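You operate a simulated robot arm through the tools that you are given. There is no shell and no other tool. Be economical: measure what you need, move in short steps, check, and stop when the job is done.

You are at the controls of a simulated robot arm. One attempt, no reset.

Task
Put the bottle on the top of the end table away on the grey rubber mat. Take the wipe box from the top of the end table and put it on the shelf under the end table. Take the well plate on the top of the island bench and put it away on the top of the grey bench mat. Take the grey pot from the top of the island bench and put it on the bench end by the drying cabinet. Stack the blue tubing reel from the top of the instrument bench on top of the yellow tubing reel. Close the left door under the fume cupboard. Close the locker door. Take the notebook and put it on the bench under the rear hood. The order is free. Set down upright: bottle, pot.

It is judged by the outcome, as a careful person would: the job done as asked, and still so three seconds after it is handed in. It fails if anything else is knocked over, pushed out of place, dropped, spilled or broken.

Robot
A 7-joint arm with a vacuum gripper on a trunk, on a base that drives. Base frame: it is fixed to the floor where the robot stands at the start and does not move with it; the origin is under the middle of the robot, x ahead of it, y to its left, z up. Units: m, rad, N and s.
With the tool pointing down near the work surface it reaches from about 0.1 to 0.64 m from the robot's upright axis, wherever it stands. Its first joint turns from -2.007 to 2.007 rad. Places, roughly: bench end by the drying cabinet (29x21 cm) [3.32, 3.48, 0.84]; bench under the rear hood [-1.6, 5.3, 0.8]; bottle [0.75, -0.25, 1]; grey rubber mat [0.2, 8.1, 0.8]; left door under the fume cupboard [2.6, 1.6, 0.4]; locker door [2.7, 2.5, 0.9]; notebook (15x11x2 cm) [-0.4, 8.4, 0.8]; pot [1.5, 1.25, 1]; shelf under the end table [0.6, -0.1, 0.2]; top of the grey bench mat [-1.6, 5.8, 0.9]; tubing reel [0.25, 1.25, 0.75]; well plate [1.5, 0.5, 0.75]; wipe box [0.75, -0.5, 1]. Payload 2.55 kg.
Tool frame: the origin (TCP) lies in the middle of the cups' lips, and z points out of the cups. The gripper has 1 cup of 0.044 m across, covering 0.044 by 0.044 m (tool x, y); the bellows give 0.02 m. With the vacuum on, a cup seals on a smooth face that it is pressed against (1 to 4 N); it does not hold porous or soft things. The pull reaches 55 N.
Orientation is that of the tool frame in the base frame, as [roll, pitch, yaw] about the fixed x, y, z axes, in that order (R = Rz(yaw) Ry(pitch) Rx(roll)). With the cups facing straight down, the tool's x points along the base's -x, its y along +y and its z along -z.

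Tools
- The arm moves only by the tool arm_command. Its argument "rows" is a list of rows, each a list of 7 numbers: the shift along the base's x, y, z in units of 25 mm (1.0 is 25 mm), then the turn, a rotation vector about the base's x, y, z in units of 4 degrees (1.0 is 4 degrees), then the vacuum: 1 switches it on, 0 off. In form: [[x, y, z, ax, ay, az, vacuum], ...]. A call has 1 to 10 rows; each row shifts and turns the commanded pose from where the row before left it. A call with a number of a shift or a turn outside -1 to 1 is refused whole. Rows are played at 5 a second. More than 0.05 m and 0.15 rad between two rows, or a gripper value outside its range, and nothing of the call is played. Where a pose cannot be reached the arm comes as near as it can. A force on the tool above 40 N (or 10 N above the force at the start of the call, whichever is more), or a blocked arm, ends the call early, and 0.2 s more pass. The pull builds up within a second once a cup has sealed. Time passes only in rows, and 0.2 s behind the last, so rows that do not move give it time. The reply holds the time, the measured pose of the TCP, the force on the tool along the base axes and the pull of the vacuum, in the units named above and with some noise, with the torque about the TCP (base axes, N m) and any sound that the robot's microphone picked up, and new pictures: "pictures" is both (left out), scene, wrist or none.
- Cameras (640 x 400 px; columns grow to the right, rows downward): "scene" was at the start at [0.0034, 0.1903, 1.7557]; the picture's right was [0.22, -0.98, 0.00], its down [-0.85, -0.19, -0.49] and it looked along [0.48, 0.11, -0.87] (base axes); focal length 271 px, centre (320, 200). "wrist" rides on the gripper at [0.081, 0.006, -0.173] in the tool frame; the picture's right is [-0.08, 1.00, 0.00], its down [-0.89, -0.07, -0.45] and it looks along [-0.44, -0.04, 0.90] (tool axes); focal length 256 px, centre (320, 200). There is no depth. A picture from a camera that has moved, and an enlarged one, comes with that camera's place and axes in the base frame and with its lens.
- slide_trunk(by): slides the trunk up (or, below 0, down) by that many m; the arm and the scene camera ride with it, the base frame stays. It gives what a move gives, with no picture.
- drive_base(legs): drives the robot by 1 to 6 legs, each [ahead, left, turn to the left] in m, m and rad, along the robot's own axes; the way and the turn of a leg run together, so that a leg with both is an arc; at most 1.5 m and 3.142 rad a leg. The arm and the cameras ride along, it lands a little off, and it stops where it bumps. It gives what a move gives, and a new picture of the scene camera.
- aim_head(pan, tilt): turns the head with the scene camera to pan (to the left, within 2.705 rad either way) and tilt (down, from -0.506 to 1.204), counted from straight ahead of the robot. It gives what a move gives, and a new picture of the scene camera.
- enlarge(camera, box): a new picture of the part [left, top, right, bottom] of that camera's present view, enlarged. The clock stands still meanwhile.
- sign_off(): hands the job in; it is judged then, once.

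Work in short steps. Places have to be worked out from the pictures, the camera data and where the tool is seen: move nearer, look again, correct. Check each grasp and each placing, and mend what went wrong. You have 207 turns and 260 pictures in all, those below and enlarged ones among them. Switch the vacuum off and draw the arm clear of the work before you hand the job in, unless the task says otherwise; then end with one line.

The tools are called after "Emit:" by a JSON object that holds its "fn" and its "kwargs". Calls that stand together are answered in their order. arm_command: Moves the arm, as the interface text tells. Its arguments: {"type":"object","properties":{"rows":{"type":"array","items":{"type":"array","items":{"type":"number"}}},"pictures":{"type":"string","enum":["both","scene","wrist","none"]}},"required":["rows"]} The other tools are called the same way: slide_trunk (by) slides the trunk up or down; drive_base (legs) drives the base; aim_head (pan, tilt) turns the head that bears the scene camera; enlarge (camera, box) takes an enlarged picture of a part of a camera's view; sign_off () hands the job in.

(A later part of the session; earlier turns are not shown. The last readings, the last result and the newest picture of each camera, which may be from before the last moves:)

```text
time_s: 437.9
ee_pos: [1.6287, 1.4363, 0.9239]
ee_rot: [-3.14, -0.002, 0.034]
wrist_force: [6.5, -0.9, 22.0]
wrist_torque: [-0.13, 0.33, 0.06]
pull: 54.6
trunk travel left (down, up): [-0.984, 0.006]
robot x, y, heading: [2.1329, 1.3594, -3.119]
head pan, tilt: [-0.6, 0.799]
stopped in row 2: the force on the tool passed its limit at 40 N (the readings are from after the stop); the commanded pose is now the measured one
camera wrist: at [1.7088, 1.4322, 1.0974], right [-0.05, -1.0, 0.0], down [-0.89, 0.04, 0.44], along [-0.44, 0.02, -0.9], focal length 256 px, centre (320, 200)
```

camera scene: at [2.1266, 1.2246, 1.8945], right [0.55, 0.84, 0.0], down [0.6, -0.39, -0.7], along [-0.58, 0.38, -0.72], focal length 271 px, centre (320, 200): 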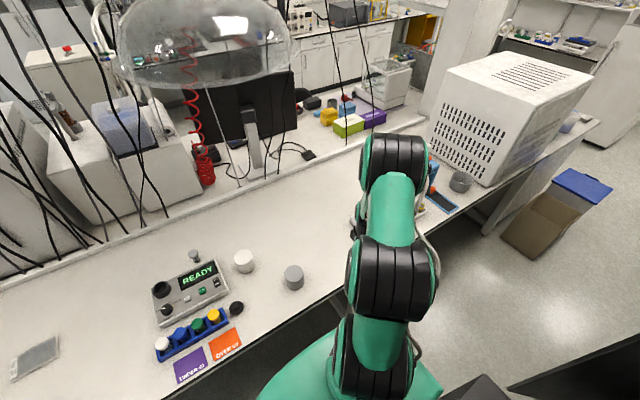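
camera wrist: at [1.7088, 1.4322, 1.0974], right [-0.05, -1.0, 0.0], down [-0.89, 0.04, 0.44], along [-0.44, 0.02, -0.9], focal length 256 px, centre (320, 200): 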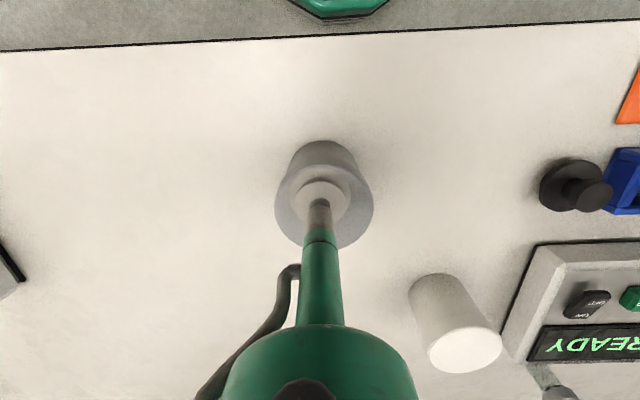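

Sealed on the pot. Lift, draw in, and turn north.

Emit:
{"fn": "arm_command", "kwargs": {"rows": [[0, 0, 0.5, 0, 0, 0, 1], [0, 0, 1, 0, 0, 0, 1], [0, 0, 1, 0, 0, 0, 1], [0, 0, 1, 0, 0, 0, 1], [0, 0, 1, 0, 0, 0, 1], [0, 0, 1, 0, 0, 0, 1], [0.5, 0, 1, 0, 0, 0, 1], [1, 0, 1, 0, 0, 0, 1], [1, 0, 1, 0, 0, 0, 1], [1, 0, 1, 0, 0, 0, 1]], "pictures": "wrist"}}

Emit:
{"fn": "drive_base", "kwargs": {"legs": [[0, 0, -1.59], [0, 0.09, 0]]}}

Emit:
{"fn": "aim_head", "kwargs": {"pan": -0.2, "tilt": 0.45}}

```text
time_s: 440.1
ee_pos: [1.7211, 1.4344, 1.1607]
ee_rot: [-3.14, -0.003, 0.034]
wrist_force: [0.5, 0.4, -1.8]
wrist_torque: [-0.01, 0.01, 0.03]
pull: 55.2
trunk travel left (down, up): [-0.984, 0.006]
robot x, y, heading: [2.1296, 1.3563, -3.119]
head pan, tilt: [-0.6, 0.799]
camera wrist: at [1.8005, 1.4306, 1.3332], right [-0.05, -1.0, 0.0], down [-0.9, 0.04, 0.44], along [-0.44, 0.02, -0.9], focal length 256 px, centre (320, 200)
```

wrist: 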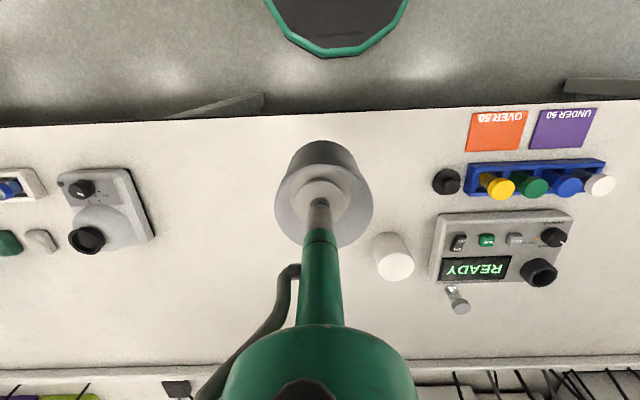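

```text
time_s: 445.1
ee_pos: [2.1261, 1.7687, 1.1599]
ee_rot: [-3.139, -0.007, -1.555]
wrist_force: [0.0, -0.2, -2.7]
wrist_torque: [0.0, 0.0, -0.01]
pull: 54.9
trunk travel left (down, up): [-0.984, 0.006]
robot x, y, heading: [2.0408, 1.3568, 1.576]
head pan, tilt: [-0.6, 0.799]
camera scene: at [1.9088, 1.3613, 1.8945], right [0.83, -0.56, 0.0], down [-0.4, -0.59, -0.7], along [0.39, 0.58, -0.72], focal length 271 px, centre (320, 200)
```

scene: 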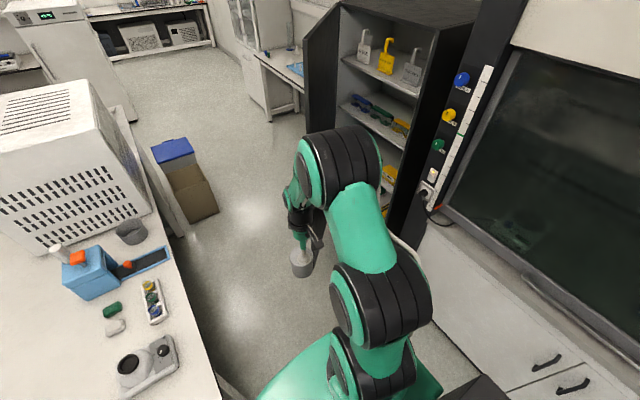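

```text
time_s: 445.9
ee_pos: [2.1273, 1.7672, 1.1596]
ee_rot: [-3.14, -0.006, -1.555]
wrist_force: [-0.4, -0.7, -2.0]
wrist_torque: [-0.02, -0.01, 0.01]
pull: 54.9
trunk travel left (down, up): [-0.984, 0.006]
robot x, y, heading: [2.0416, 1.3554, 1.578]
head pan, tilt: [-0.201, 0.45]
camera scene: at [1.8826, 1.3847, 1.9249], right [0.98, -0.2, 0.0], down [-0.09, -0.43, -0.9], along [0.18, 0.88, -0.44], focal length 271 px, centre (320, 200)
```

scene: 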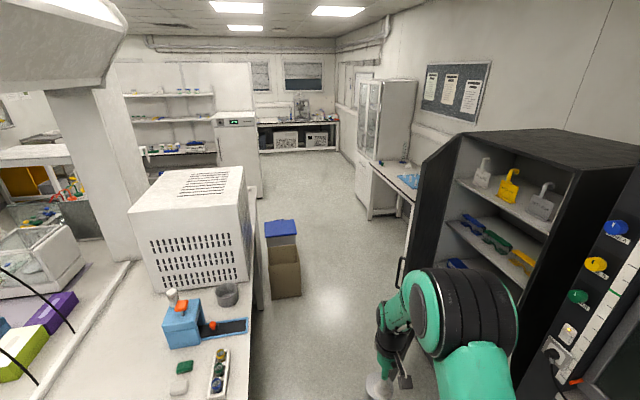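

Emit:
{"fn": "arm_command", "kwargs": {"rows": [[0, 0, 0, 0, 0, 0, 1]], "pictures": "wrist"}}

```text
time_s: 446.3
ee_pos: [2.1262, 1.7666, 1.1597]
ee_rot: [-3.141, -0.005, -1.555]
wrist_force: [-0.5, 0.0, -1.3]
wrist_torque: [-0.01, 0.02, -0.03]
pull: 54.3
trunk travel left (down, up): [-0.984, 0.006]
robot x, y, heading: [2.0375, 1.3623, 1.576]
head pan, tilt: [-0.201, 0.45]
camera wrist: at [2.1197, 1.6878, 1.3325], right [-1.0, 0.06, 0.0], down [0.06, 0.9, 0.44], along [0.03, 0.44, -0.9], focal length 256 px, centre (320, 200)
```

wrist: 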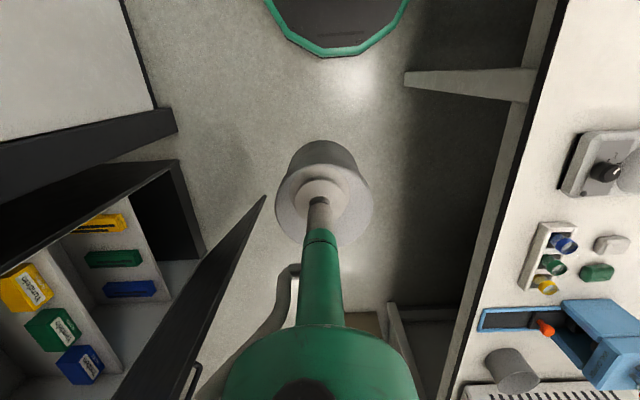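

Locker door tip is at (2.46,2.26); there's room to pass at x≈2.04.

Emit:
{"fn": "drive_base", "kwargs": {"legs": [[1.3, 0, 0], [0.2, -0.35, 0]]}}

Emit:
{"fn": "aim_head", "kwargs": {"pan": -0.8, "tilt": 0.65}}

Emit:
{"fn": "aim_head", "kwargs": {"pan": -1.7, "tilt": 0.7}}

```text
time_s: 455.0
ee_pos: [2.4777, 3.2741, 1.1598]
ee_rot: [-3.139, -0.004, -1.561]
wrist_force: [-0.5, 0.3, -1.2]
wrist_torque: [-0.05, 0.02, -0.04]
pull: 55.2
trunk travel left (down, up): [-0.984, 0.006]
robot x, y, heading: [2.3878, 2.8615, 1.57]
head pan, tilt: [-0.201, 0.45]
camera scene: at [2.23, 2.8926, 1.9249], right [0.98, -0.2, 0.0], down [-0.09, -0.43, -0.9], along [0.18, 0.88, -0.44], focal length 271 px, centre (320, 200)
```

scene: 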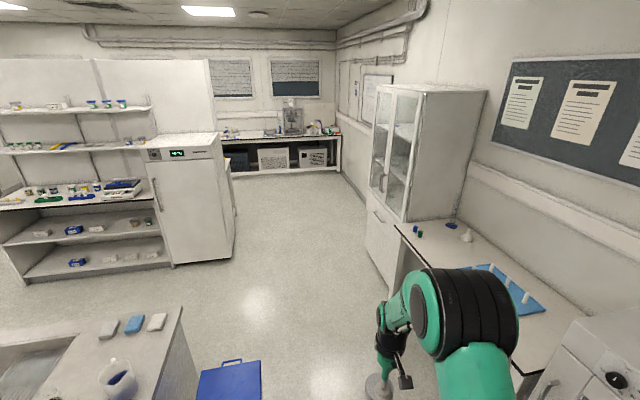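

```text
time_s: 456.0
ee_pos: [2.477, 3.2752, 1.1597]
ee_rot: [-3.14, -0.005, -1.561]
wrist_force: [0.0, -0.2, -1.3]
wrist_torque: [-0.02, -0.04, 0.0]
pull: 55.1
trunk travel left (down, up): [-0.984, 0.006]
robot x, y, heading: [2.3888, 2.8634, 1.575]
head pan, tilt: [-0.799, 0.649]
camera scene: at [2.2739, 2.8632, 1.9071], right [0.7, -0.72, 0.0], down [-0.43, -0.42, -0.8], along [0.57, 0.56, -0.6], focal length 271 px, centre (320, 200)
```

scene: 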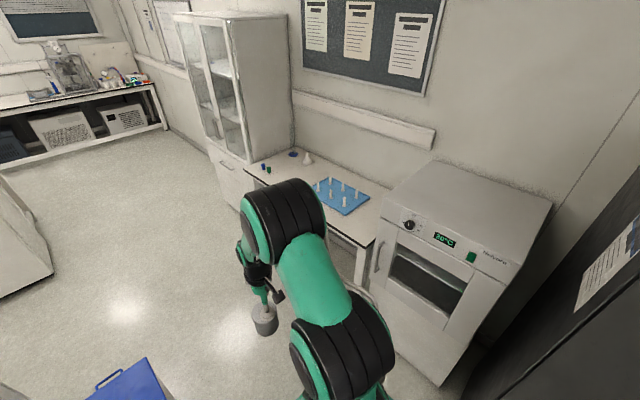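

```text
time_s: 457.2
ee_pos: [2.4762, 3.274, 1.1595]
ee_rot: [-3.139, -0.005, -1.561]
wrist_force: [0.1, 0.2, -1.3]
wrist_torque: [-0.01, 0.0, 0.01]
pull: 54.9
trunk travel left (down, up): [-0.984, 0.006]
robot x, y, heading: [2.3892, 2.8635, 1.572]
head pan, tilt: [-1.7, 0.7]
camera scene: at [2.2961, 2.7918, 1.9027], right [-0.13, -0.99, 0.0], down [-0.64, 0.08, -0.77], along [0.76, -0.1, -0.64], focal length 271 px, centre (320, 200)
```

scene: 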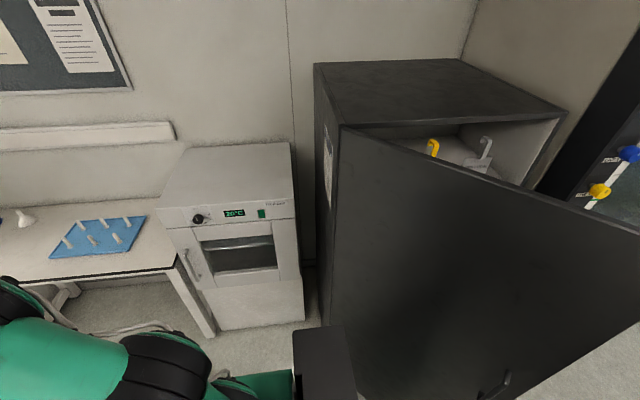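

The target is the bench's south end (x≈3.15–3.45, y≈3.35–3.57). Drive north, turn to face it.

Emit:
{"fn": "drive_base", "kwargs": {"legs": [[0.64, 0, 0], [0, 0, -1.57]]}}

Emit:
{"fn": "arm_command", "kwargs": {"rows": [[0, 1, 0, 0, 0, 0, 1], [0, 1, 0, 0, 0, 0, 1], [0, 1, 0, 0, 0, 0, 1], [0, 1, 0, 0, 0, 0, 1]], "pictures": "none"}}

Emit:
{"fn": "drive_base", "kwargs": {"legs": [[0.3, 0, 0]]}}

Emit:
{"fn": "arm_command", "kwargs": {"rows": [[0, 0, 0, 0, 0, 0, 1]], "pictures": "wrist"}}

```text
time_s: 464.6
ee_pos: [2.8007, 3.4102, 1.1599]
ee_rot: [-3.139, -0.007, -3.141]
wrist_force: [0.8, 0.0, -2.0]
wrist_torque: [0.03, 0.04, 0.01]
pull: 55.2
trunk travel left (down, up): [-0.984, 0.006]
robot x, y, heading: [2.3866, 3.4998, -0.005]
head pan, tilt: [-1.7, 0.7]
camera scene: at [2.3188, 3.5927, 1.9027], right [-0.99, 0.14, 0.0], down [0.09, 0.64, -0.77], along [-0.11, -0.76, -0.64], focal length 271 px, centre (320, 200)
```

scene: 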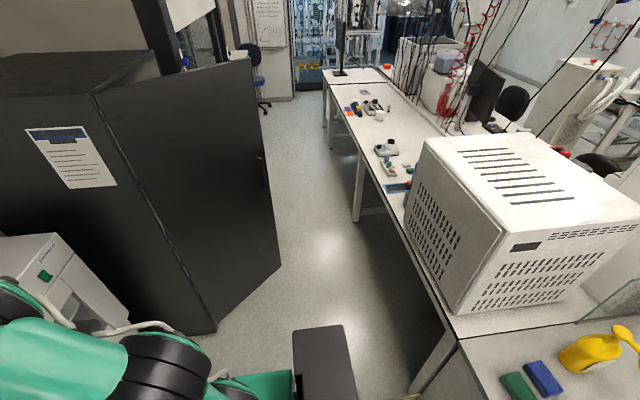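

```text
time_s: 465.6
ee_pos: [2.8012, 3.5107, 1.1598]
ee_rot: [-3.139, -0.006, -3.139]
wrist_force: [-0.5, 0.6, -2.2]
wrist_torque: [0.0, 0.04, 0.0]
pull: 55.1
trunk travel left (down, up): [-0.984, 0.006]
robot x, y, heading: [2.3879, 3.5016, -0.013]
head pan, tilt: [-1.7, 0.7]
```

```text
time_s: 467.7
ee_pos: [3.1023, 3.5078, 1.1603]
ee_rot: [-3.139, -0.005, -3.138]
wrist_force: [-0.9, 0.2, -1.2]
wrist_torque: [0.02, 0.03, -0.04]
pull: 55.2
trunk travel left (down, up): [-0.984, 0.006]
robot x, y, heading: [2.6925, 3.496, -0.005]
head pan, tilt: [-1.7, 0.7]
camera scene: at [2.6197, 3.5898, 1.9027], right [-0.99, 0.14, 0.0], down [0.09, 0.64, -0.77], along [-0.1, -0.76, -0.64], focal length 271 px, centre (320, 200)
```

scene: 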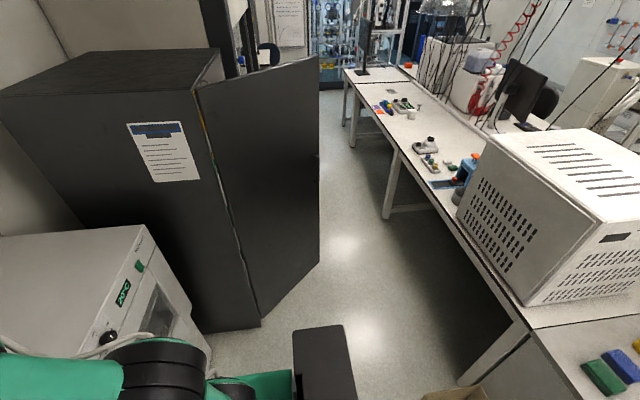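

```text
time_s: 468.1
ee_pos: [3.1012, 3.5072, 1.1602]
ee_rot: [-3.14, -0.005, -3.138]
wrist_force: [0.2, 0.5, -2.3]
wrist_torque: [0.0, -0.01, 0.04]
pull: 54.6
trunk travel left (down, up): [-0.984, 0.006]
robot x, y, heading: [2.6889, 3.4987, -0.008]
head pan, tilt: [-1.7, 0.7]
camera wrist: at [3.0199, 3.514, 1.3326], right [0.07, 1.0, 0.0], down [0.89, -0.07, 0.44], along [0.44, -0.03, -0.9], focal length 256 px, centre (320, 200)
```

wrist: 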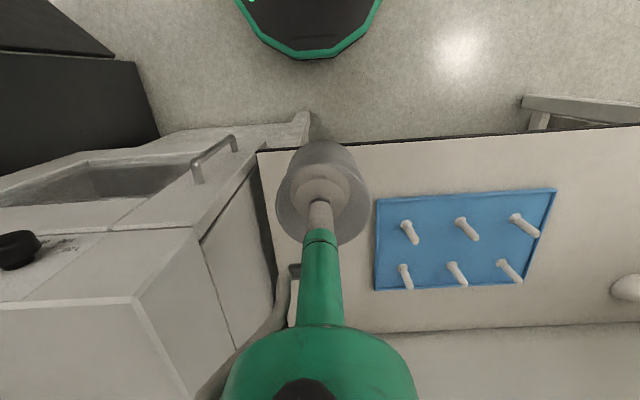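

Free area x 3.15–3.6, y 3.38–3.61. Target (3.33,3.50). Move in.

Emit:
{"fn": "drive_base", "kwargs": {"legs": [[0.09, 0, 0]]}}

Emit:
{"fn": "arm_command", "kwargs": {"rows": [[1, -0.05, -0.6, 0, 0, 0, 1], [1, -0.05, -0.6, 0, 0, 0, 1], [1, -0.05, -0.6, 0, 0, 0, 1], [1, -0.05, -0.6, 0, 0, 0, 1], [1, -0.05, -0.6, 0, 0, 0, 1], [0.5, 0, -0.6, 0, 0, 0, 1]], "pictures": "wrist"}}

Emit:
{"fn": "aim_head", "kwargs": {"pan": -0.1, "tilt": 0.95}}

```text
time_s: 469.2
ee_pos: [3.1916, 3.508, 1.1594]
ee_rot: [-3.14, -0.006, -3.136]
wrist_force: [0.7, 0.3, -3.0]
wrist_torque: [0.04, 0.06, -0.02]
pull: 54.4
trunk travel left (down, up): [-0.984, 0.006]
robot x, y, heading: [2.7797, 3.4947, -0.009]
head pan, tilt: [-1.7, 0.7]
camera scene: at [2.7096, 3.5891, 1.9028], right [-0.99, 0.14, 0.0], down [0.09, 0.64, -0.77], along [-0.1, -0.76, -0.64], focal length 271 px, centre (320, 200)
```

scene: 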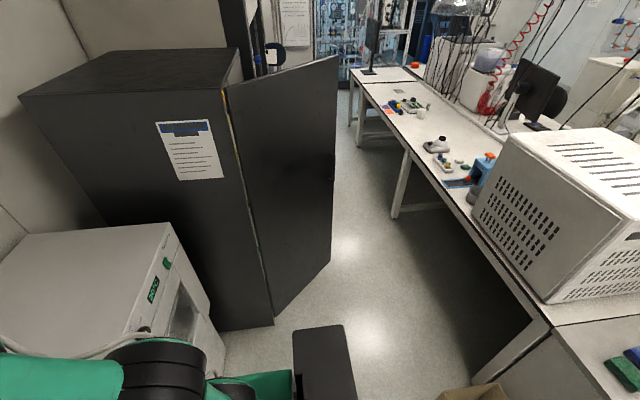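

```text
time_s: 470.6
ee_pos: [3.3292, 3.5002, 1.067]
ee_rot: [-3.139, -0.006, -3.137]
wrist_force: [0.0, -0.7, -1.2]
wrist_torque: [0.02, 0.05, -0.01]
pull: 54.9
trunk travel left (down, up): [-0.984, 0.006]
robot x, y, heading: [2.7784, 3.4957, -0.007]
head pan, tilt: [-1.7, 0.7]
camera wrist: at [3.2481, 3.5065, 1.2412], right [0.07, 1.0, 0.0], down [0.9, -0.07, 0.44], along [0.44, -0.03, -0.9], focal length 256 px, centre (320, 200)
```

wrist: 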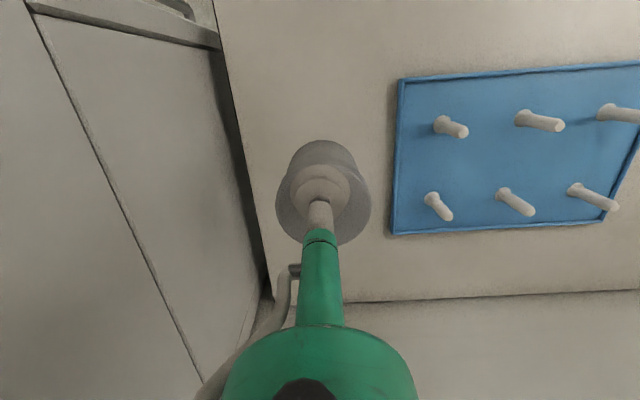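

```text
time_s: 472.2
ee_pos: [3.3281, 3.5004, 1.0691]
ee_rot: [-3.139, -0.006, -3.135]
wrist_force: [0.6, 0.6, -1.2]
wrist_torque: [0.01, 0.01, -0.01]
pull: 54.9
trunk travel left (down, up): [-0.984, 0.006]
robot x, y, heading: [2.7803, 3.4996, -0.009]
head pan, tilt: [-0.099, 0.949]
camera scene: at [2.7932, 3.6654, 1.883], right [-0.11, -0.99, 0.0], down [-0.81, 0.09, -0.58], along [0.58, -0.06, -0.81], focal length 271 px, centre (320, 200)
```

scene: 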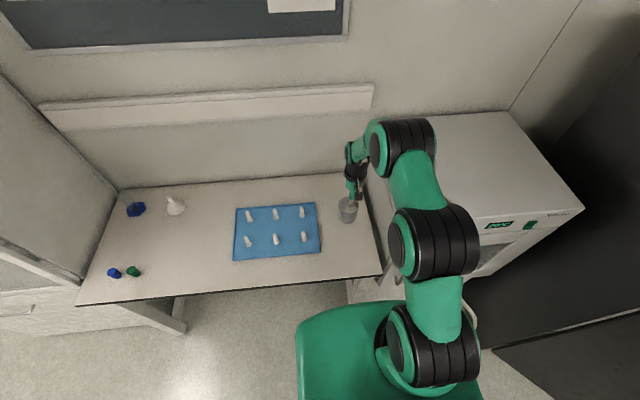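

Emit:
{"fn": "arm_command", "kwargs": {"rows": [[0, 0, -1, 0, 0, 0, 1], [0, 0, -1, 0, 0, 0, 1], [0, 0, -1, 0, 0, 0, 1], [0, 0, -1, 0, 0, 0, 1], [0, 0, -0.6, 0, 0, 0, 1]], "pictures": "wrist"}}

Emit:
{"fn": "arm_command", "kwargs": {"rows": [[0, 0, -0.2, 0, 0, 0, 1], [0, 0, -0.2, 0, 0, 0, 1]], "pictures": "none"}}

Emit:
{"fn": "arm_command", "kwargs": {"rows": [[0, 0, -0.2, 0, 0, 0, 1], [0, 0, -0.2, 0, 0, 0, 1]], "pictures": "none"}}

```text
time_s: 473.4
ee_pos: [3.33, 3.501, 0.9549]
ee_rot: [-3.141, -0.006, -3.136]
wrist_force: [-0.1, 0.5, -0.7]
wrist_torque: [0.02, 0.03, -0.03]
pull: 54.9
trunk travel left (down, up): [-0.984, 0.006]
robot x, y, heading: [2.7782, 3.4952, -0.007]
head pan, tilt: [-0.099, 0.949]
camera wrist: at [3.2485, 3.5073, 1.1282], right [0.07, 1.0, 0.0], down [0.89, -0.07, 0.44], along [0.44, -0.03, -0.9], focal length 256 px, centre (320, 200)
```

wrist: 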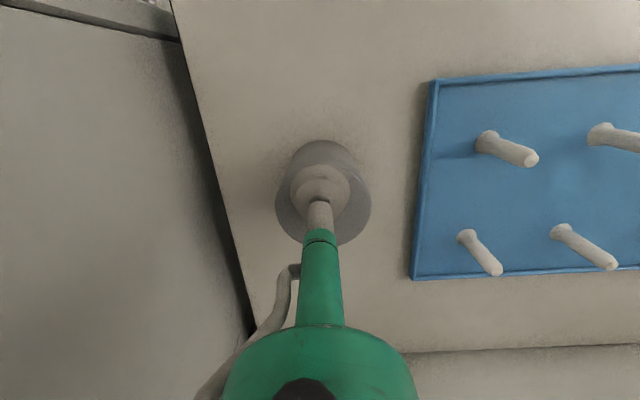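

```text
time_s: 474.0
ee_pos: [3.3293, 3.502, 0.9455]
ee_rot: [-3.14, -0.005, -3.137]
wrist_force: [0.6, -0.5, -1.7]
wrist_torque: [-0.01, 0.06, -0.02]
pull: 55.1
trunk travel left (down, up): [-0.984, 0.006]
robot x, y, heading: [2.7826, 3.4996, -0.012]
head pan, tilt: [-0.099, 0.949]
```

```text
time_s: 474.6
ee_pos: [3.3283, 3.5013, 0.9357]
ee_rot: [-3.139, -0.007, -3.137]
wrist_force: [-0.7, -0.7, -2.3]
wrist_torque: [0.0, 0.03, -0.03]
pull: 54.8
trunk travel left (down, up): [-0.984, 0.006]
robot x, y, heading: [2.7797, 3.4973, -0.011]
head pan, tilt: [-0.099, 0.949]
```

Emit:
{"fn": "arm_command", "kwargs": {"rows": [[0, 0, -0.15, 0, 0, 0, 1], [0, 0, -0.15, 0, 0, 0, 1]], "pictures": "none"}}

Emit:
{"fn": "arm_command", "kwargs": {"rows": [[0, 0, -0.15, 0, 0, 0, 1], [0, 0, -0.15, 0, 0, 0, 1]], "pictures": "none"}}

Emit:
{"fn": "arm_command", "kwargs": {"rows": [[0, 0, -0.15, 0, 0, 0, 1], [0, 0, -0.1, 0, 0, 0, 1]], "pictures": "none"}}

```text
time_s: 475.2
ee_pos: [3.3295, 3.5013, 0.9309]
ee_rot: [-3.139, -0.001, -3.136]
wrist_force: [-3.8, 1.2, 12.4]
wrist_torque: [0.1, -0.35, 0.03]
pull: 54.8
trunk travel left (down, up): [-0.984, 0.006]
robot x, y, heading: [2.7824, 3.4969, -0.001]
head pan, tilt: [-0.099, 0.949]
```

```text
time_s: 475.9
ee_pos: [3.3337, 3.5017, 0.9256]
ee_rot: [-3.139, 0.007, -3.137]
wrist_force: [-6.8, -0.2, 21.4]
wrist_torque: [0.08, -0.08, 0.02]
pull: 55.2
trunk travel left (down, up): [-0.984, 0.006]
robot x, y, heading: [2.7801, 3.4951, -0.012]
head pan, tilt: [-0.099, 0.949]
stopped in row 2: the force on the tool passed its limit at 40 N (the readings are from after the stop); the commanded pose is now the measured one
```

```text
time_s: 476.6
ee_pos: [3.3391, 3.5003, 0.922]
ee_rot: [-3.14, 0.016, -3.136]
wrist_force: [-7.1, 0.1, 19.4]
wrist_torque: [0.07, 0.2, 0.04]
pull: 54.9
trunk travel left (down, up): [-0.984, 0.006]
robot x, y, heading: [2.7817, 3.4995, -0.007]
head pan, tilt: [-0.099, 0.949]
stopped in row 2: the force on the tool passed its limit at 41 N (the readings are from after the stop); the commanded pose is now the measured one
```

Pot is on the bench. Relieve, release and rise.

Emit:
{"fn": "arm_command", "kwargs": {"rows": [[-0.2, 0, 0.3, 0, 0, 0, 1], [0, 0, 0, 0, 0, 0, 0], [0, 0, 0, 0, 0, 0, 0], [0, 0, 0, 0, 0, 0, 0], [0, 0, 0, 0, 0, 0, 0], [0, 0, 0.3, 0, 0, 0, 0], [0, 0, 1, 0, 0, 0, 0], [0, 0, 1, 0, 0, 0, 0], [0, 0, 1, 0, 0, 0, 0]], "pictures": "both"}}

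```text
time_s: 478.6
ee_pos: [3.3292, 3.5038, 1.0112]
ee_rot: [-3.14, 0.009, -3.137]
wrist_force: [-0.7, 0.1, 0.3]
wrist_torque: [-0.01, -0.02, -0.02]
pull: 0.1
trunk travel left (down, up): [-0.984, 0.006]
robot x, y, heading: [2.7803, 3.5017, -0.007]
head pan, tilt: [-0.099, 0.949]
camera scene: at [2.7923, 3.6656, 1.8829], right [-0.11, -0.99, 0.0], down [-0.81, 0.09, -0.58], along [0.58, -0.06, -0.81], focal length 271 px, centre (320, 200)
camera wrist: at [3.2477, 3.5084, 1.1817], right [0.07, 1.0, 0.0], down [0.89, -0.07, 0.45], along [0.45, -0.03, -0.89], focal length 256 px, centre (320, 200)
```

scene: 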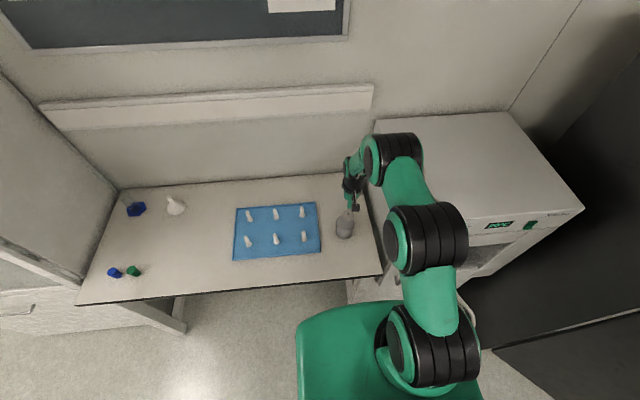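
wrist: 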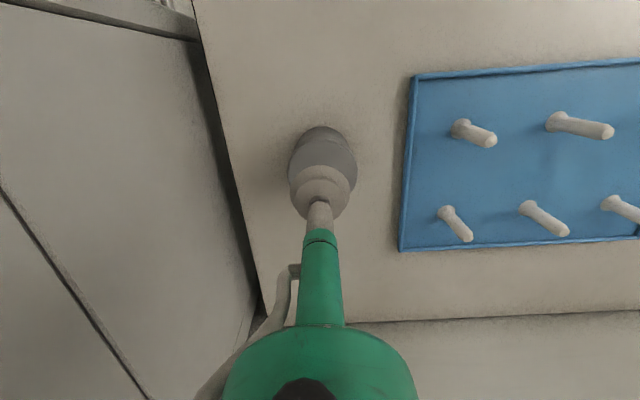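

Pot placed and standing. Retract, and go to the north-west side of the locker door.

Emit:
{"fn": "arm_command", "kwargs": {"rows": [[-0.3, 0, 1, 0, 0, 0, 0], [-0.6, 0, 1, 0, 0, 0, 0], [-1, 0, 1, 0, 0, 0, 0], [-1, 0, 1, 0, 0, 0, 0], [-1, 0, 1, 0, 0, 0, 0], [-1, 0, 1, 0, 0, 0, 0], [-1, 0, 0.5, 0, 0, 0, 0], [-1, 0, 0, 0, 0, 0, 0], [-1, 0, 0, 0, 0, 0, 0]], "pictures": "none"}}

Emit:
{"fn": "drive_base", "kwargs": {"legs": [[-0.38, 0, 0], [0, -0.6, 0], [-0.33, -0.62, 0]]}}

Emit:
{"fn": "arm_command", "kwargs": {"rows": [[0, 0, 0, 0, 0, 0, 0]], "pictures": "wrist"}}

Emit:
{"fn": "aim_head", "kwargs": {"pan": 0.0, "tilt": 0.8}}

```text
time_s: 480.6
ee_pos: [3.1332, 3.5021, 1.1726]
ee_rot: [3.141, 0.011, -3.138]
wrist_force: [-0.6, 0.6, 0.7]
wrist_torque: [-0.02, -0.02, 0.0]
pull: 0.0
trunk travel left (down, up): [-0.984, 0.006]
robot x, y, heading: [2.7814, 3.4972, -0.006]
head pan, tilt: [-0.099, 0.949]
```

```text
time_s: 489.4
ee_pos: [2.4156, 2.2811, 1.1723]
ee_rot: [-3.141, 0.011, -3.139]
wrist_force: [0.1, 1.1, -0.3]
wrist_torque: [0.01, 0.02, -0.02]
pull: 0.0
trunk travel left (down, up): [-0.984, 0.006]
robot x, y, heading: [2.0584, 2.2801, -0.014]
head pan, tilt: [-0.099, 0.949]
camera scene: at [2.074, 2.4457, 1.8829], right [-0.11, -0.99, 0.0], down [-0.81, 0.09, -0.58], along [0.58, -0.06, -0.81], focal length 271 px, centre (320, 200)
```

scene: 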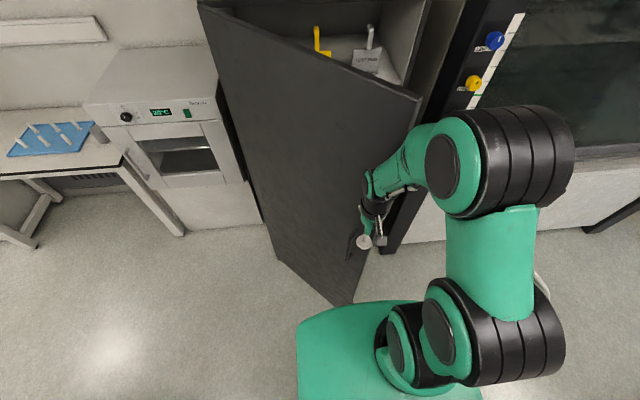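

```text
time_s: 489.8
ee_pos: [2.4159, 2.2817, 1.1731]
ee_rot: [-3.141, 0.011, -3.14]
wrist_force: [-0.2, -0.4, 0.0]
wrist_torque: [-0.02, 0.0, 0.04]
pull: 0.0
trunk travel left (down, up): [-0.984, 0.006]
robot x, y, heading: [2.0595, 2.2765, -0.007]
head pan, tilt: [-0.099, 0.949]
camera wrist: at [2.3324, 2.2879, 1.344], right [0.08, 1.0, 0.0], down [0.89, -0.07, 0.46], along [0.45, -0.04, -0.89], focal length 256 px, centre (320, 200)
```

wrist: 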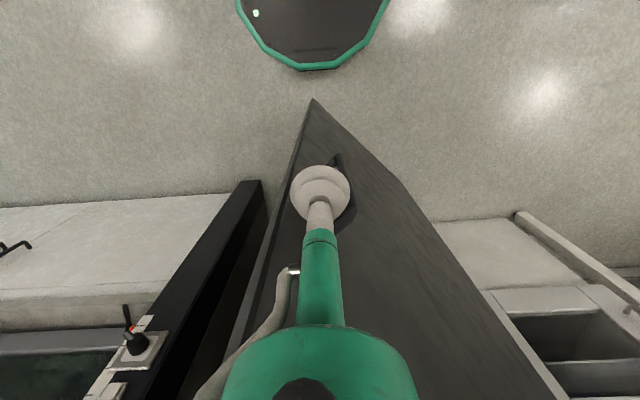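

```text
time_s: 490.5
ee_pos: [2.416, 2.2812, 1.1717]
ee_rot: [-3.14, 0.011, -3.141]
wrist_force: [-0.4, -1.6, -0.6]
wrist_torque: [-0.04, 0.01, 0.04]
pull: 0.0
trunk travel left (down, up): [-0.984, 0.006]
robot x, y, heading: [2.0592, 2.2801, -0.015]
head pan, tilt: [0.0, 0.799]
camera scene: at [2.0822, 2.4526, 1.8945], right [-0.01, -1.0, 0.0], down [-0.72, 0.01, -0.7], along [0.7, -0.01, -0.72], focal length 271 px, centre (320, 200)
```

scene: 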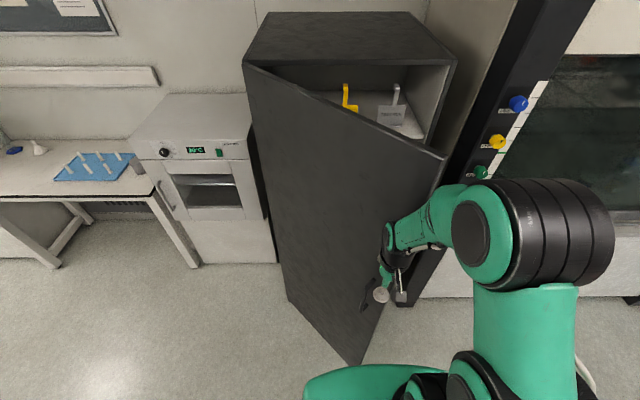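

Door: tip (2.453,2.236), hinge (2.90,2.68), handle near the tip at z≈1.0. I'll tilt the tool forward, lower it, and push the outer face by driving.

Emit:
{"fn": "arm_command", "kwargs": {"rows": [[-0.5, 0.6, 0, 0, -0.9, 0, 0], [-0.5, 0.6, 0, 0, -0.9, 0, 0], [-0.3, 0.6, 0, 0, -0.9, 0, 0], [0, 0.6, 0, 0, -0.9, 0, 0], [0, 0.6, 0, 0, -0.9, 0, 0], [0, 0.2, 0, 0, -0.9, 0, 0], [0, 0, 0, 0, -0.9, 0, 0]], "pictures": "none"}}

Emit:
{"fn": "slide_trunk", "kwargs": {"by": -0.28}}

Emit:
{"fn": "arm_command", "kwargs": {"rows": [[0, 0, 0, 0, 0, 0, 0]]}}

```text
time_s: 492.3
ee_pos: [2.3881, 2.3534, 1.1745]
ee_rot: [-3.114, 0.381, -3.14]
wrist_force: [3.9, -0.6, -1.1]
wrist_torque: [0.16, 0.28, 0.2]
pull: 0.2
out of reach, approached as far as the arm can: row 6, 7
trunk travel left (down, up): [-0.984, 0.006]
robot x, y, heading: [2.0645, 2.2804, -0.007]
head pan, tilt: [0.0, 0.799]
stopped in row 7: the force on the tool passed its limit at 41 N (the readings are from after the stop); the commanded pose is now the measured one
```

```text
time_s: 495.1
ee_pos: [2.3872, 2.3531, 0.8956]
ee_rot: [-3.117, 0.38, -3.141]
wrist_force: [11.1, 1.6, 1.6]
wrist_torque: [-0.15, 1.82, -0.24]
pull: 0.0
trunk travel left (down, up): [-0.704, 0.286]
robot x, y, heading: [2.0618, 2.2768, -0.011]
head pan, tilt: [0.0, 0.799]
```

```text
time_s: 495.5
ee_pos: [2.3872, 2.3526, 0.8949]
ee_rot: [-3.116, 0.38, -3.14]
wrist_force: [12.1, 1.8, 0.7]
wrist_torque: [-0.33, 1.72, -0.45]
pull: 0.0
trunk travel left (down, up): [-0.704, 0.286]
robot x, y, heading: [2.0598, 2.2758, -0.011]
head pan, tilt: [0.0, 0.799]
camera scene: at [2.0823, 2.4527, 1.6145], right [-0.01, -1.0, 0.0], down [-0.72, 0.01, -0.7], along [0.7, -0.01, -0.72], focal length 271 px, centre (320, 200)
camera wrist: at [2.2472, 2.364, 1.0251], right [0.08, 1.0, 0.0], down [0.66, -0.06, 0.75], along [0.74, -0.06, -0.67], focal length 256 px, centre (320, 200)
```

scene: 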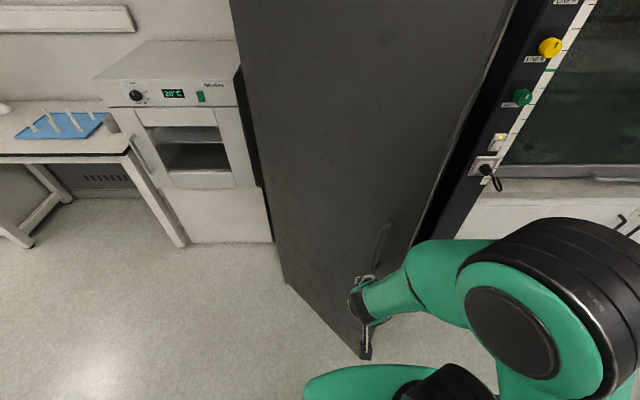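
wrist: 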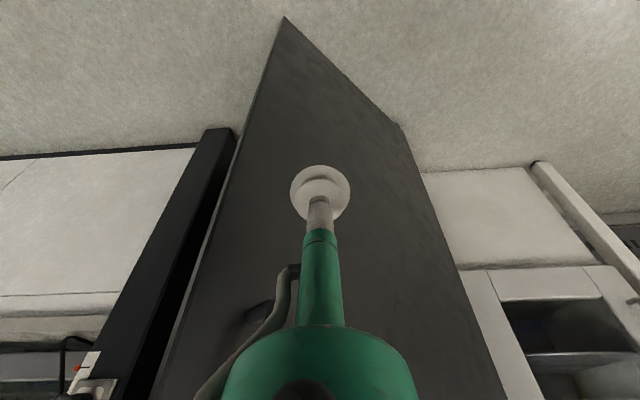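

There's an unexpected side force; back the tool away from the door first.

Emit:
{"fn": "arm_command", "kwargs": {"rows": [[-0.6, 0.4, 0, 0, 0, 0, 0], [-0.6, 0.4, 0, 0, 0, 0, 0], [-0.6, 0.4, 0, 0, 0, 0, 0]], "pictures": "both"}}

```text
time_s: 495.8
ee_pos: [2.3886, 2.3532, 0.8976]
ee_rot: [-3.103, 0.393, -3.128]
wrist_force: [0.0, 0.2, -0.3]
wrist_torque: [-0.05, 0.09, -0.03]
pull: 0.1
trunk travel left (down, up): [-0.704, 0.286]
robot x, y, heading: [2.0655, 2.2766, -0.012]
head pan, tilt: [0.0, 0.799]
stopped in row 1: the force on the tool passed its limit at 68 N (the readings are from after the stop); the commanded pose is now the measured one
camera scene: at [2.082, 2.4528, 1.6145], right [-0.01, -1.0, 0.0], down [-0.72, 0.01, -0.7], along [0.7, -0.01, -0.72], focal length 271 px, centre (320, 200)
camera wrist: at [2.2472, 2.3648, 1.0258], right [0.07, 1.0, -0.01], down [0.66, -0.04, 0.75], along [0.75, -0.06, -0.66], focal length 256 px, centre (320, 200)
```

scene: 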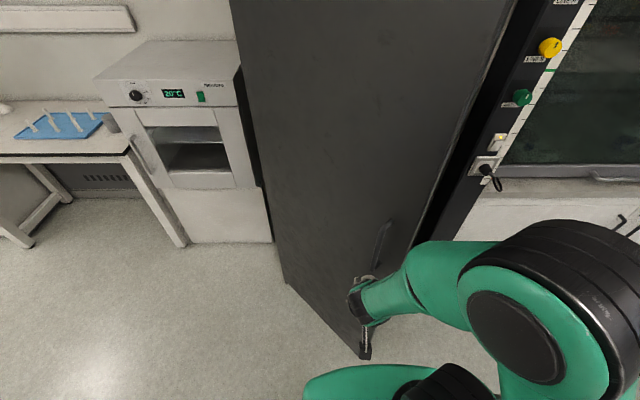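
wrist: 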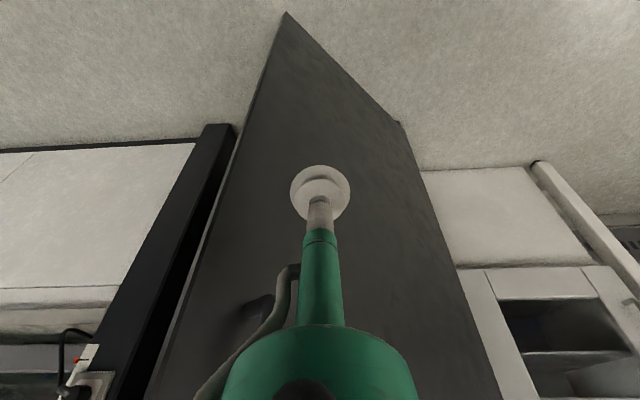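

Likely self-contact because the tool is folded too near the body. Extend forward (+x) instead.

Emit:
{"fn": "arm_command", "kwargs": {"rows": [[0.6, 0.2, 0, 0, 0, 0, 0], [0.8, 0, 0, 0, 0, 0, 0], [0.8, 0, 0, 0, 0, 0, 0], [0.8, 0, 0, 0, 0, 0, 0]], "pictures": "wrist"}}

```text
time_s: 496.8
ee_pos: [2.4634, 2.3581, 0.8969]
ee_rot: [-3.102, 0.39, -3.129]
wrist_force: [0.6, 0.1, 0.2]
wrist_torque: [0.03, -0.03, 0.0]
pull: 0.1
trunk travel left (down, up): [-0.704, 0.286]
robot x, y, heading: [2.0604, 2.2747, -0.01]
head pan, tilt: [0.0, 0.799]
camera wrist: at [2.3222, 2.369, 1.0246], right [0.07, 1.0, -0.01], down [0.66, -0.04, 0.75], along [0.75, -0.06, -0.66], focal length 256 px, centre (320, 200)
```

wrist: 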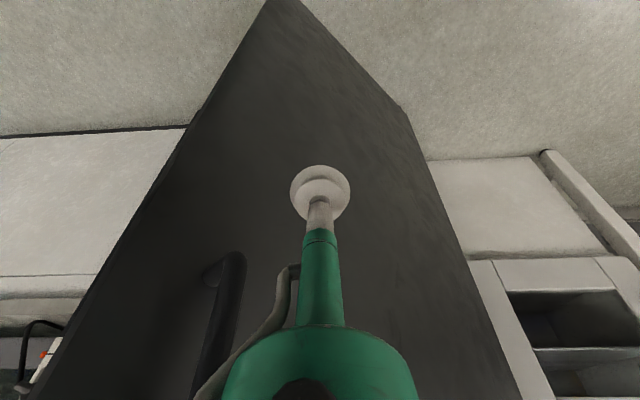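

Emit:
{"fn": "drive_base", "kwargs": {"legs": [[0.2, 0, 0]]}}

Emit:
{"fn": "arm_command", "kwargs": {"rows": [[0, 0, 0, 0, 0, 0, 0]], "pictures": "wrist"}}

```text
time_s: 498.4
ee_pos: [2.6638, 2.3556, 0.8961]
ee_rot: [-3.102, 0.389, -3.126]
wrist_force: [0.3, -0.3, -0.1]
wrist_torque: [-0.01, 0.01, -0.03]
pull: 0.1
trunk travel left (down, up): [-0.704, 0.286]
robot x, y, heading: [2.2631, 2.2749, -0.007]
head pan, tilt: [0.0, 0.799]
camera scene: at [2.2832, 2.4507, 1.6145], right [-0.01, -1.0, 0.0], down [-0.72, 0.01, -0.7], along [0.7, -0.01, -0.72], focal length 271 px, centre (320, 200)
```

scene: 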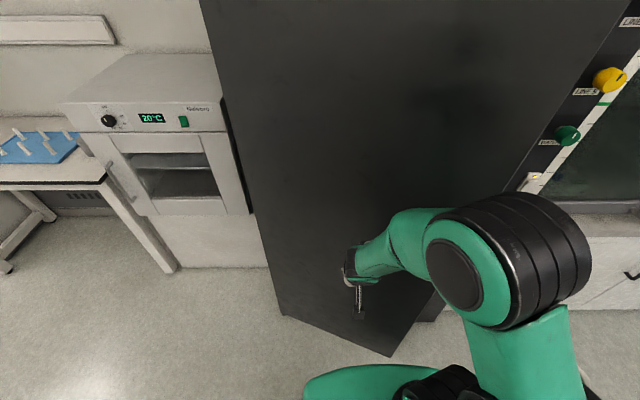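

```text
time_s: 498.8
ee_pos: [2.6621, 2.3559, 0.8966]
ee_rot: [-3.103, 0.391, -3.127]
wrist_force: [0.5, 0.3, 0.4]
wrist_torque: [0.01, 0.01, 0.02]
pull: 0.1
trunk travel left (down, up): [-0.704, 0.286]
robot x, y, heading: [2.261, 2.273, -0.015]
head pan, tilt: [0.0, 0.799]
camera wrist: at [2.5213, 2.3671, 1.0247], right [0.07, 1.0, -0.01], down [0.66, -0.04, 0.75], along [0.75, -0.06, -0.66], focal length 256 px, centre (320, 200)
```

wrist: 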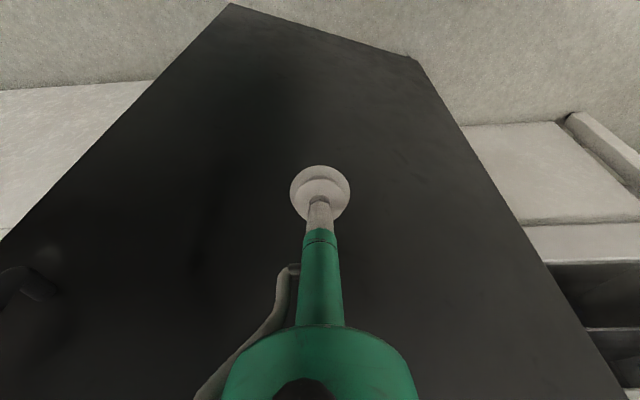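

Emit:
{"fn": "drive_base", "kwargs": {"legs": [[0.15, 0, 0]]}}

Emit:
{"fn": "arm_command", "kwargs": {"rows": [[0.4, 0, 0, 0, 0, 0, 0], [0.4, 0, 0, 0, 0, 0, 0], [0.4, 0, 0, 0, 0, 0, 0], [0.4, 0, 0, 0, 0, 0, 0]], "pictures": "wrist"}}

```text
time_s: 500.2
ee_pos: [2.8106, 2.3536, 0.8963]
ee_rot: [-3.103, 0.389, -3.127]
wrist_force: [-0.4, 0.2, 0.1]
wrist_torque: [0.03, 0.04, 0.0]
pull: 0.1
trunk travel left (down, up): [-0.704, 0.286]
robot x, y, heading: [2.4076, 2.2754, -0.01]
head pan, tilt: [0.0, 0.799]
camera scene: at [2.4312, 2.4491, 1.6145], right [-0.01, -1.0, 0.0], down [-0.72, 0.01, -0.7], along [0.7, -0.01, -0.72], focal length 271 px, centre (320, 200)
```

scene: 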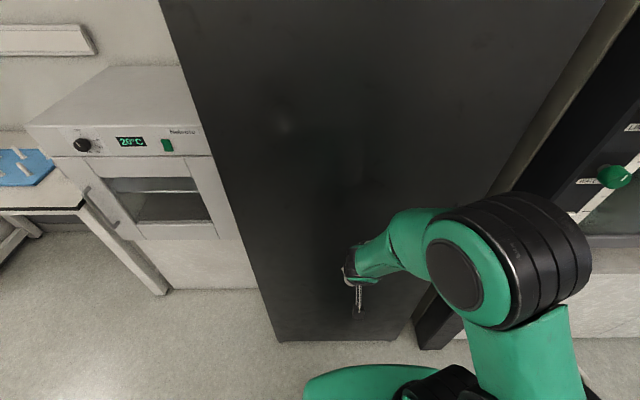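

```text
time_s: 501.2
ee_pos: [2.8505, 2.3538, 0.8973]
ee_rot: [-3.103, 0.39, -3.128]
wrist_force: [-0.5, 0.1, 0.1]
wrist_torque: [-0.04, 0.0, -0.01]
pull: 0.0
trunk travel left (down, up): [-0.704, 0.286]
robot x, y, heading: [2.4084, 2.2724, -0.012]
head pan, tilt: [0.0, 0.799]
camera wrist: at [2.709, 2.3648, 1.0256], right [0.07, 1.0, -0.01], down [0.66, -0.04, 0.75], along [0.75, -0.06, -0.66], focal length 256 px, centre (320, 200)
```

wrist: 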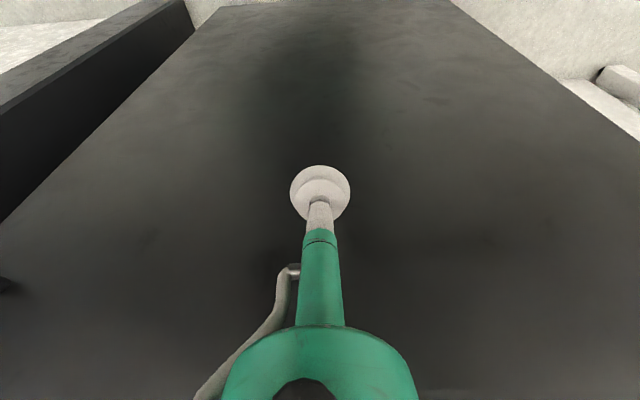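

Emit:
{"fn": "arm_command", "kwargs": {"rows": [[0.4, 0, 0, 0, 0, 0, 0], [0.4, 0, 0, 0, 0, 0, 0], [0.4, 0, 0, 0, 0, 0, 0], [0.4, 0, 0, 0, 0, 0, 0], [0.4, 0, 0, 0, 0, 0, 0]], "pictures": "both"}}

```text
time_s: 502.1
ee_pos: [2.8684, 2.3508, 0.8847]
ee_rot: [-3.09, 0.355, -3.121]
wrist_force: [-11.5, 2.1, 1.2]
wrist_torque: [-0.11, -0.23, 0.05]
pull: 0.1
trunk travel left (down, up): [-0.704, 0.286]
robot x, y, heading: [2.41, 2.2774, -0.013]
head pan, tilt: [0.0, 0.799]
stopped in row 4: the force on the tool passed its limit at 44 N (the readings are from after the stop); the commanded pose is now the measured one
camera scene: at [2.4282, 2.4492, 1.6146], right [-0.01, -1.0, 0.0], down [-0.72, 0.01, -0.7], along [0.7, -0.01, -0.72], focal length 271 px, centre (320, 200)
camera wrist: at [2.7325, 2.3635, 1.0178], right [0.07, 1.0, -0.02], down [0.68, -0.03, 0.73], along [0.73, -0.07, -0.68], focal length 256 px, centre (320, 200)
```

scene: 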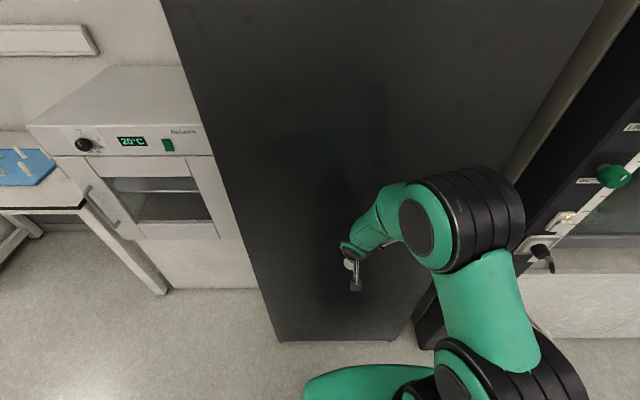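
wrist: 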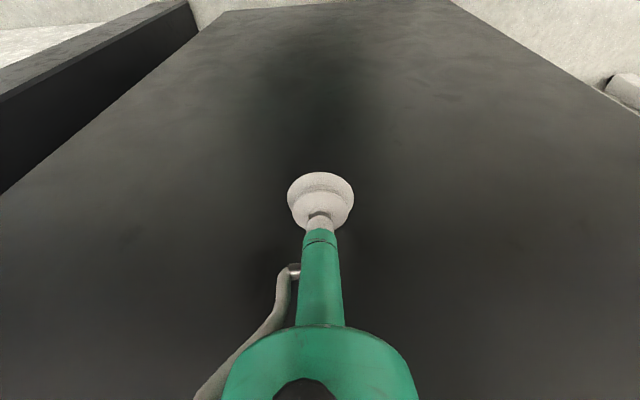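

Hard stop with the door flush: locker is closed. Drive back, straighten the tool, raise the trunk, and head to the well plate.

Emit:
{"fn": "drive_base", "kwargs": {"legs": [[-0.25, 0, 0], [0, -0.65, 0]]}}

Emit:
{"fn": "arm_command", "kwargs": {"rows": [[0.2, -0.5, 0.3, 0, 0.9, 0, 0], [0, -0.5, 0.3, 0, 0.9, 0, 0], [0, -0.5, 0.3, 0, 0.9, 0, 0], [0, -0.5, 0.3, 0, 0.9, 0, 0], [0, -0.5, 0.3, 0, 0.9, 0, 0], [0, -0.5, 0.3, 0, 0.5, 0, 0]], "pictures": "none"}}

Emit:
{"fn": "slide_trunk", "kwargs": {"by": 0.28}}

Emit:
{"fn": "aim_head", "kwargs": {"pan": 0.6, "tilt": 0.6}}

```text
time_s: 507.2
ee_pos: [2.6084, 1.6967, 0.8874]
ee_rot: [-3.091, 0.36, -3.124]
wrist_force: [0.2, -0.8, -0.3]
wrist_torque: [-0.01, -0.02, -0.02]
pull: 0.1
trunk travel left (down, up): [-0.704, 0.286]
robot x, y, heading: [2.1435, 1.6224, -0.013]
head pan, tilt: [0.0, 0.799]
camera scene: at [2.1644, 1.7954, 1.6146], right [-0.01, -1.0, 0.0], down [-0.72, 0.01, -0.7], along [0.7, -0.01, -0.72], focal length 271 px, centre (320, 200)
```

scene: 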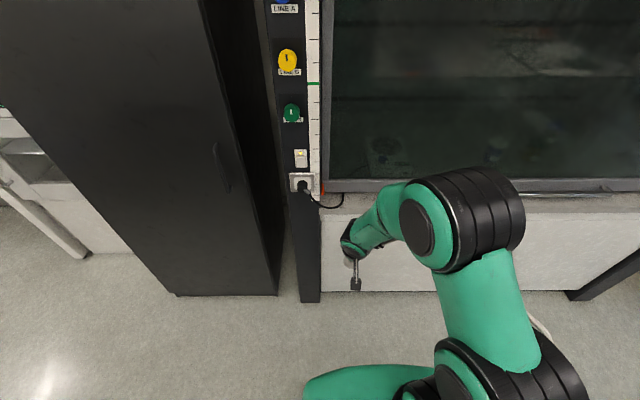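

```text
time_s: 508.6
ee_pos: [2.6127, 1.621, 0.9313]
ee_rot: [-3.098, 0.009, -3.125]
wrist_force: [-0.4, 0.7, -0.5]
wrist_torque: [0.02, 0.02, -0.04]
pull: 0.1
trunk travel left (down, up): [-0.704, 0.286]
robot x, y, heading: [2.1436, 1.6221, -0.006]
head pan, tilt: [0.0, 0.799]
```

```text
time_s: 511.5
ee_pos: [2.6125, 1.6231, 1.2108]
ee_rot: [-3.098, 0.013, -3.124]
wrist_force: [0.4, -0.6, -0.5]
wrist_torque: [-0.03, -0.01, 0.02]
pull: 0.0
trunk travel left (down, up): [-0.984, 0.006]
robot x, y, heading: [2.1424, 1.6218, -0.002]
head pan, tilt: [0.0, 0.799]
```

```text
time_s: 512.5
ee_pos: [2.6137, 1.6222, 1.2118]
ee_rot: [-3.097, 0.012, -3.124]
wrist_force: [0.2, -1.0, -0.2]
wrist_torque: [-0.02, 0.03, 0.02]
pull: 0.0
trunk travel left (down, up): [-0.984, 0.006]
robot x, y, heading: [2.1437, 1.6215, -0.011]
head pan, tilt: [0.6, 0.6]
camera scene: at [2.1573, 1.8459, 1.9113], right [0.56, -0.83, 0.0], down [-0.47, -0.31, -0.82], along [0.69, 0.46, -0.57], focal length 271 px, centre (320, 200)
```

scene: 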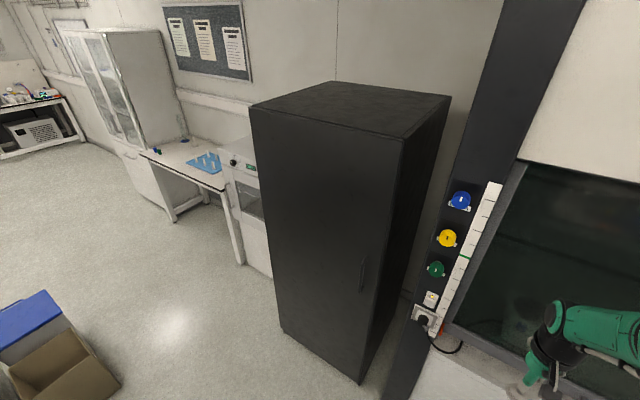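

Locker is closed. Drive south to the well plate and turn to face the bench.

Emit:
{"fn": "drive_base", "kwargs": {"legs": [[0, -1.05, 0], [0, 0, -3.13]]}}

Emit:
{"fn": "arm_command", "kwargs": {"rows": [[0, 0, 0, 0, 0, 0, 0]], "pictures": "wrist"}}

Emit:
{"fn": "aim_head", "kwargs": {"pan": 0.0, "tilt": 0.9}}

```text
time_s: 525.2
ee_pos: [1.6777, 0.5216, 1.2111]
ee_rot: [-3.098, 0.014, 0.079]
wrist_force: [0.7, 0.0, -0.1]
wrist_torque: [0.0, 0.0, 0.0]
pull: 0.0
trunk travel left (down, up): [-0.984, 0.006]
robot x, y, heading: [2.1456, 0.5536, -3.09]
head pan, tilt: [0.6, 0.6]
camera scene: at [2.1432, 0.3244, 1.9114], right [-0.61, 0.79, 0.0], down [0.45, 0.34, -0.83], along [-0.66, -0.5, -0.56], focal length 271 px, centre (320, 200)
```

scene: 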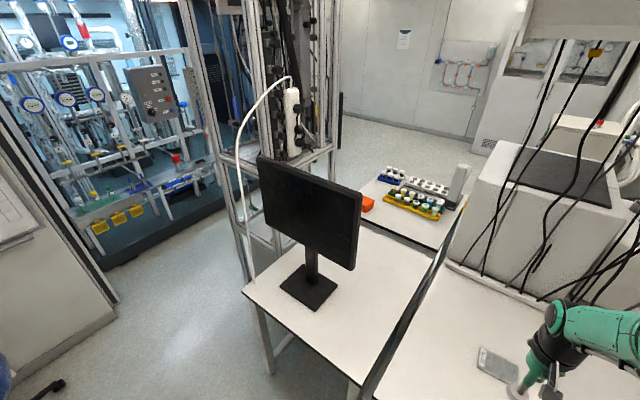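

```text
time_s: 525.6
ee_pos: [1.6773, 0.5212, 1.2103]
ee_rot: [-3.097, 0.012, 0.08]
wrist_force: [1.1, -0.1, -1.3]
wrist_torque: [-0.01, 0.01, -0.01]
pull: 0.1
trunk travel left (down, up): [-0.984, 0.006]
robot x, y, heading: [2.148, 0.5545, -3.085]
head pan, tilt: [0.6, 0.6]
camera wrist: at [1.7598, 0.5141, 1.382], right [0.0, -1.0, -0.04], down [-0.89, -0.02, 0.46], along [-0.46, 0.04, -0.89], focal length 256 px, centre (320, 200)
```

wrist: 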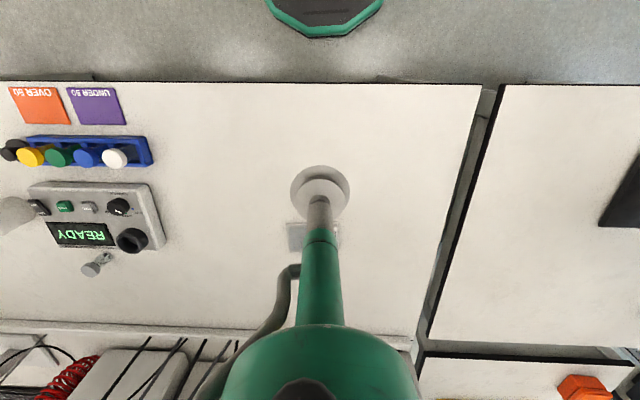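

```text
time_s: 526.6
ee_pos: [1.6759, 0.5212, 1.2113]
ee_rot: [-3.099, 0.013, 0.08]
wrist_force: [0.3, 0.3, -0.1]
wrist_torque: [0.0, 0.0, 0.02]
pull: 0.1
trunk travel left (down, up): [-0.984, 0.006]
robot x, y, heading: [2.1434, 0.5546, -3.087]
head pan, tilt: [0.0, 0.901]
camera scene: at [2.138, 0.374, 1.8866], right [-0.05, 1.0, 0.0], down [0.78, 0.04, -0.62], along [-0.62, -0.03, -0.78], focal length 271 px, centre (320, 200)
```

scene: 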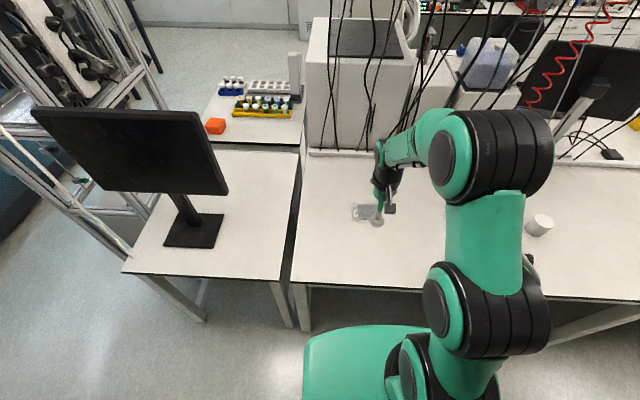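

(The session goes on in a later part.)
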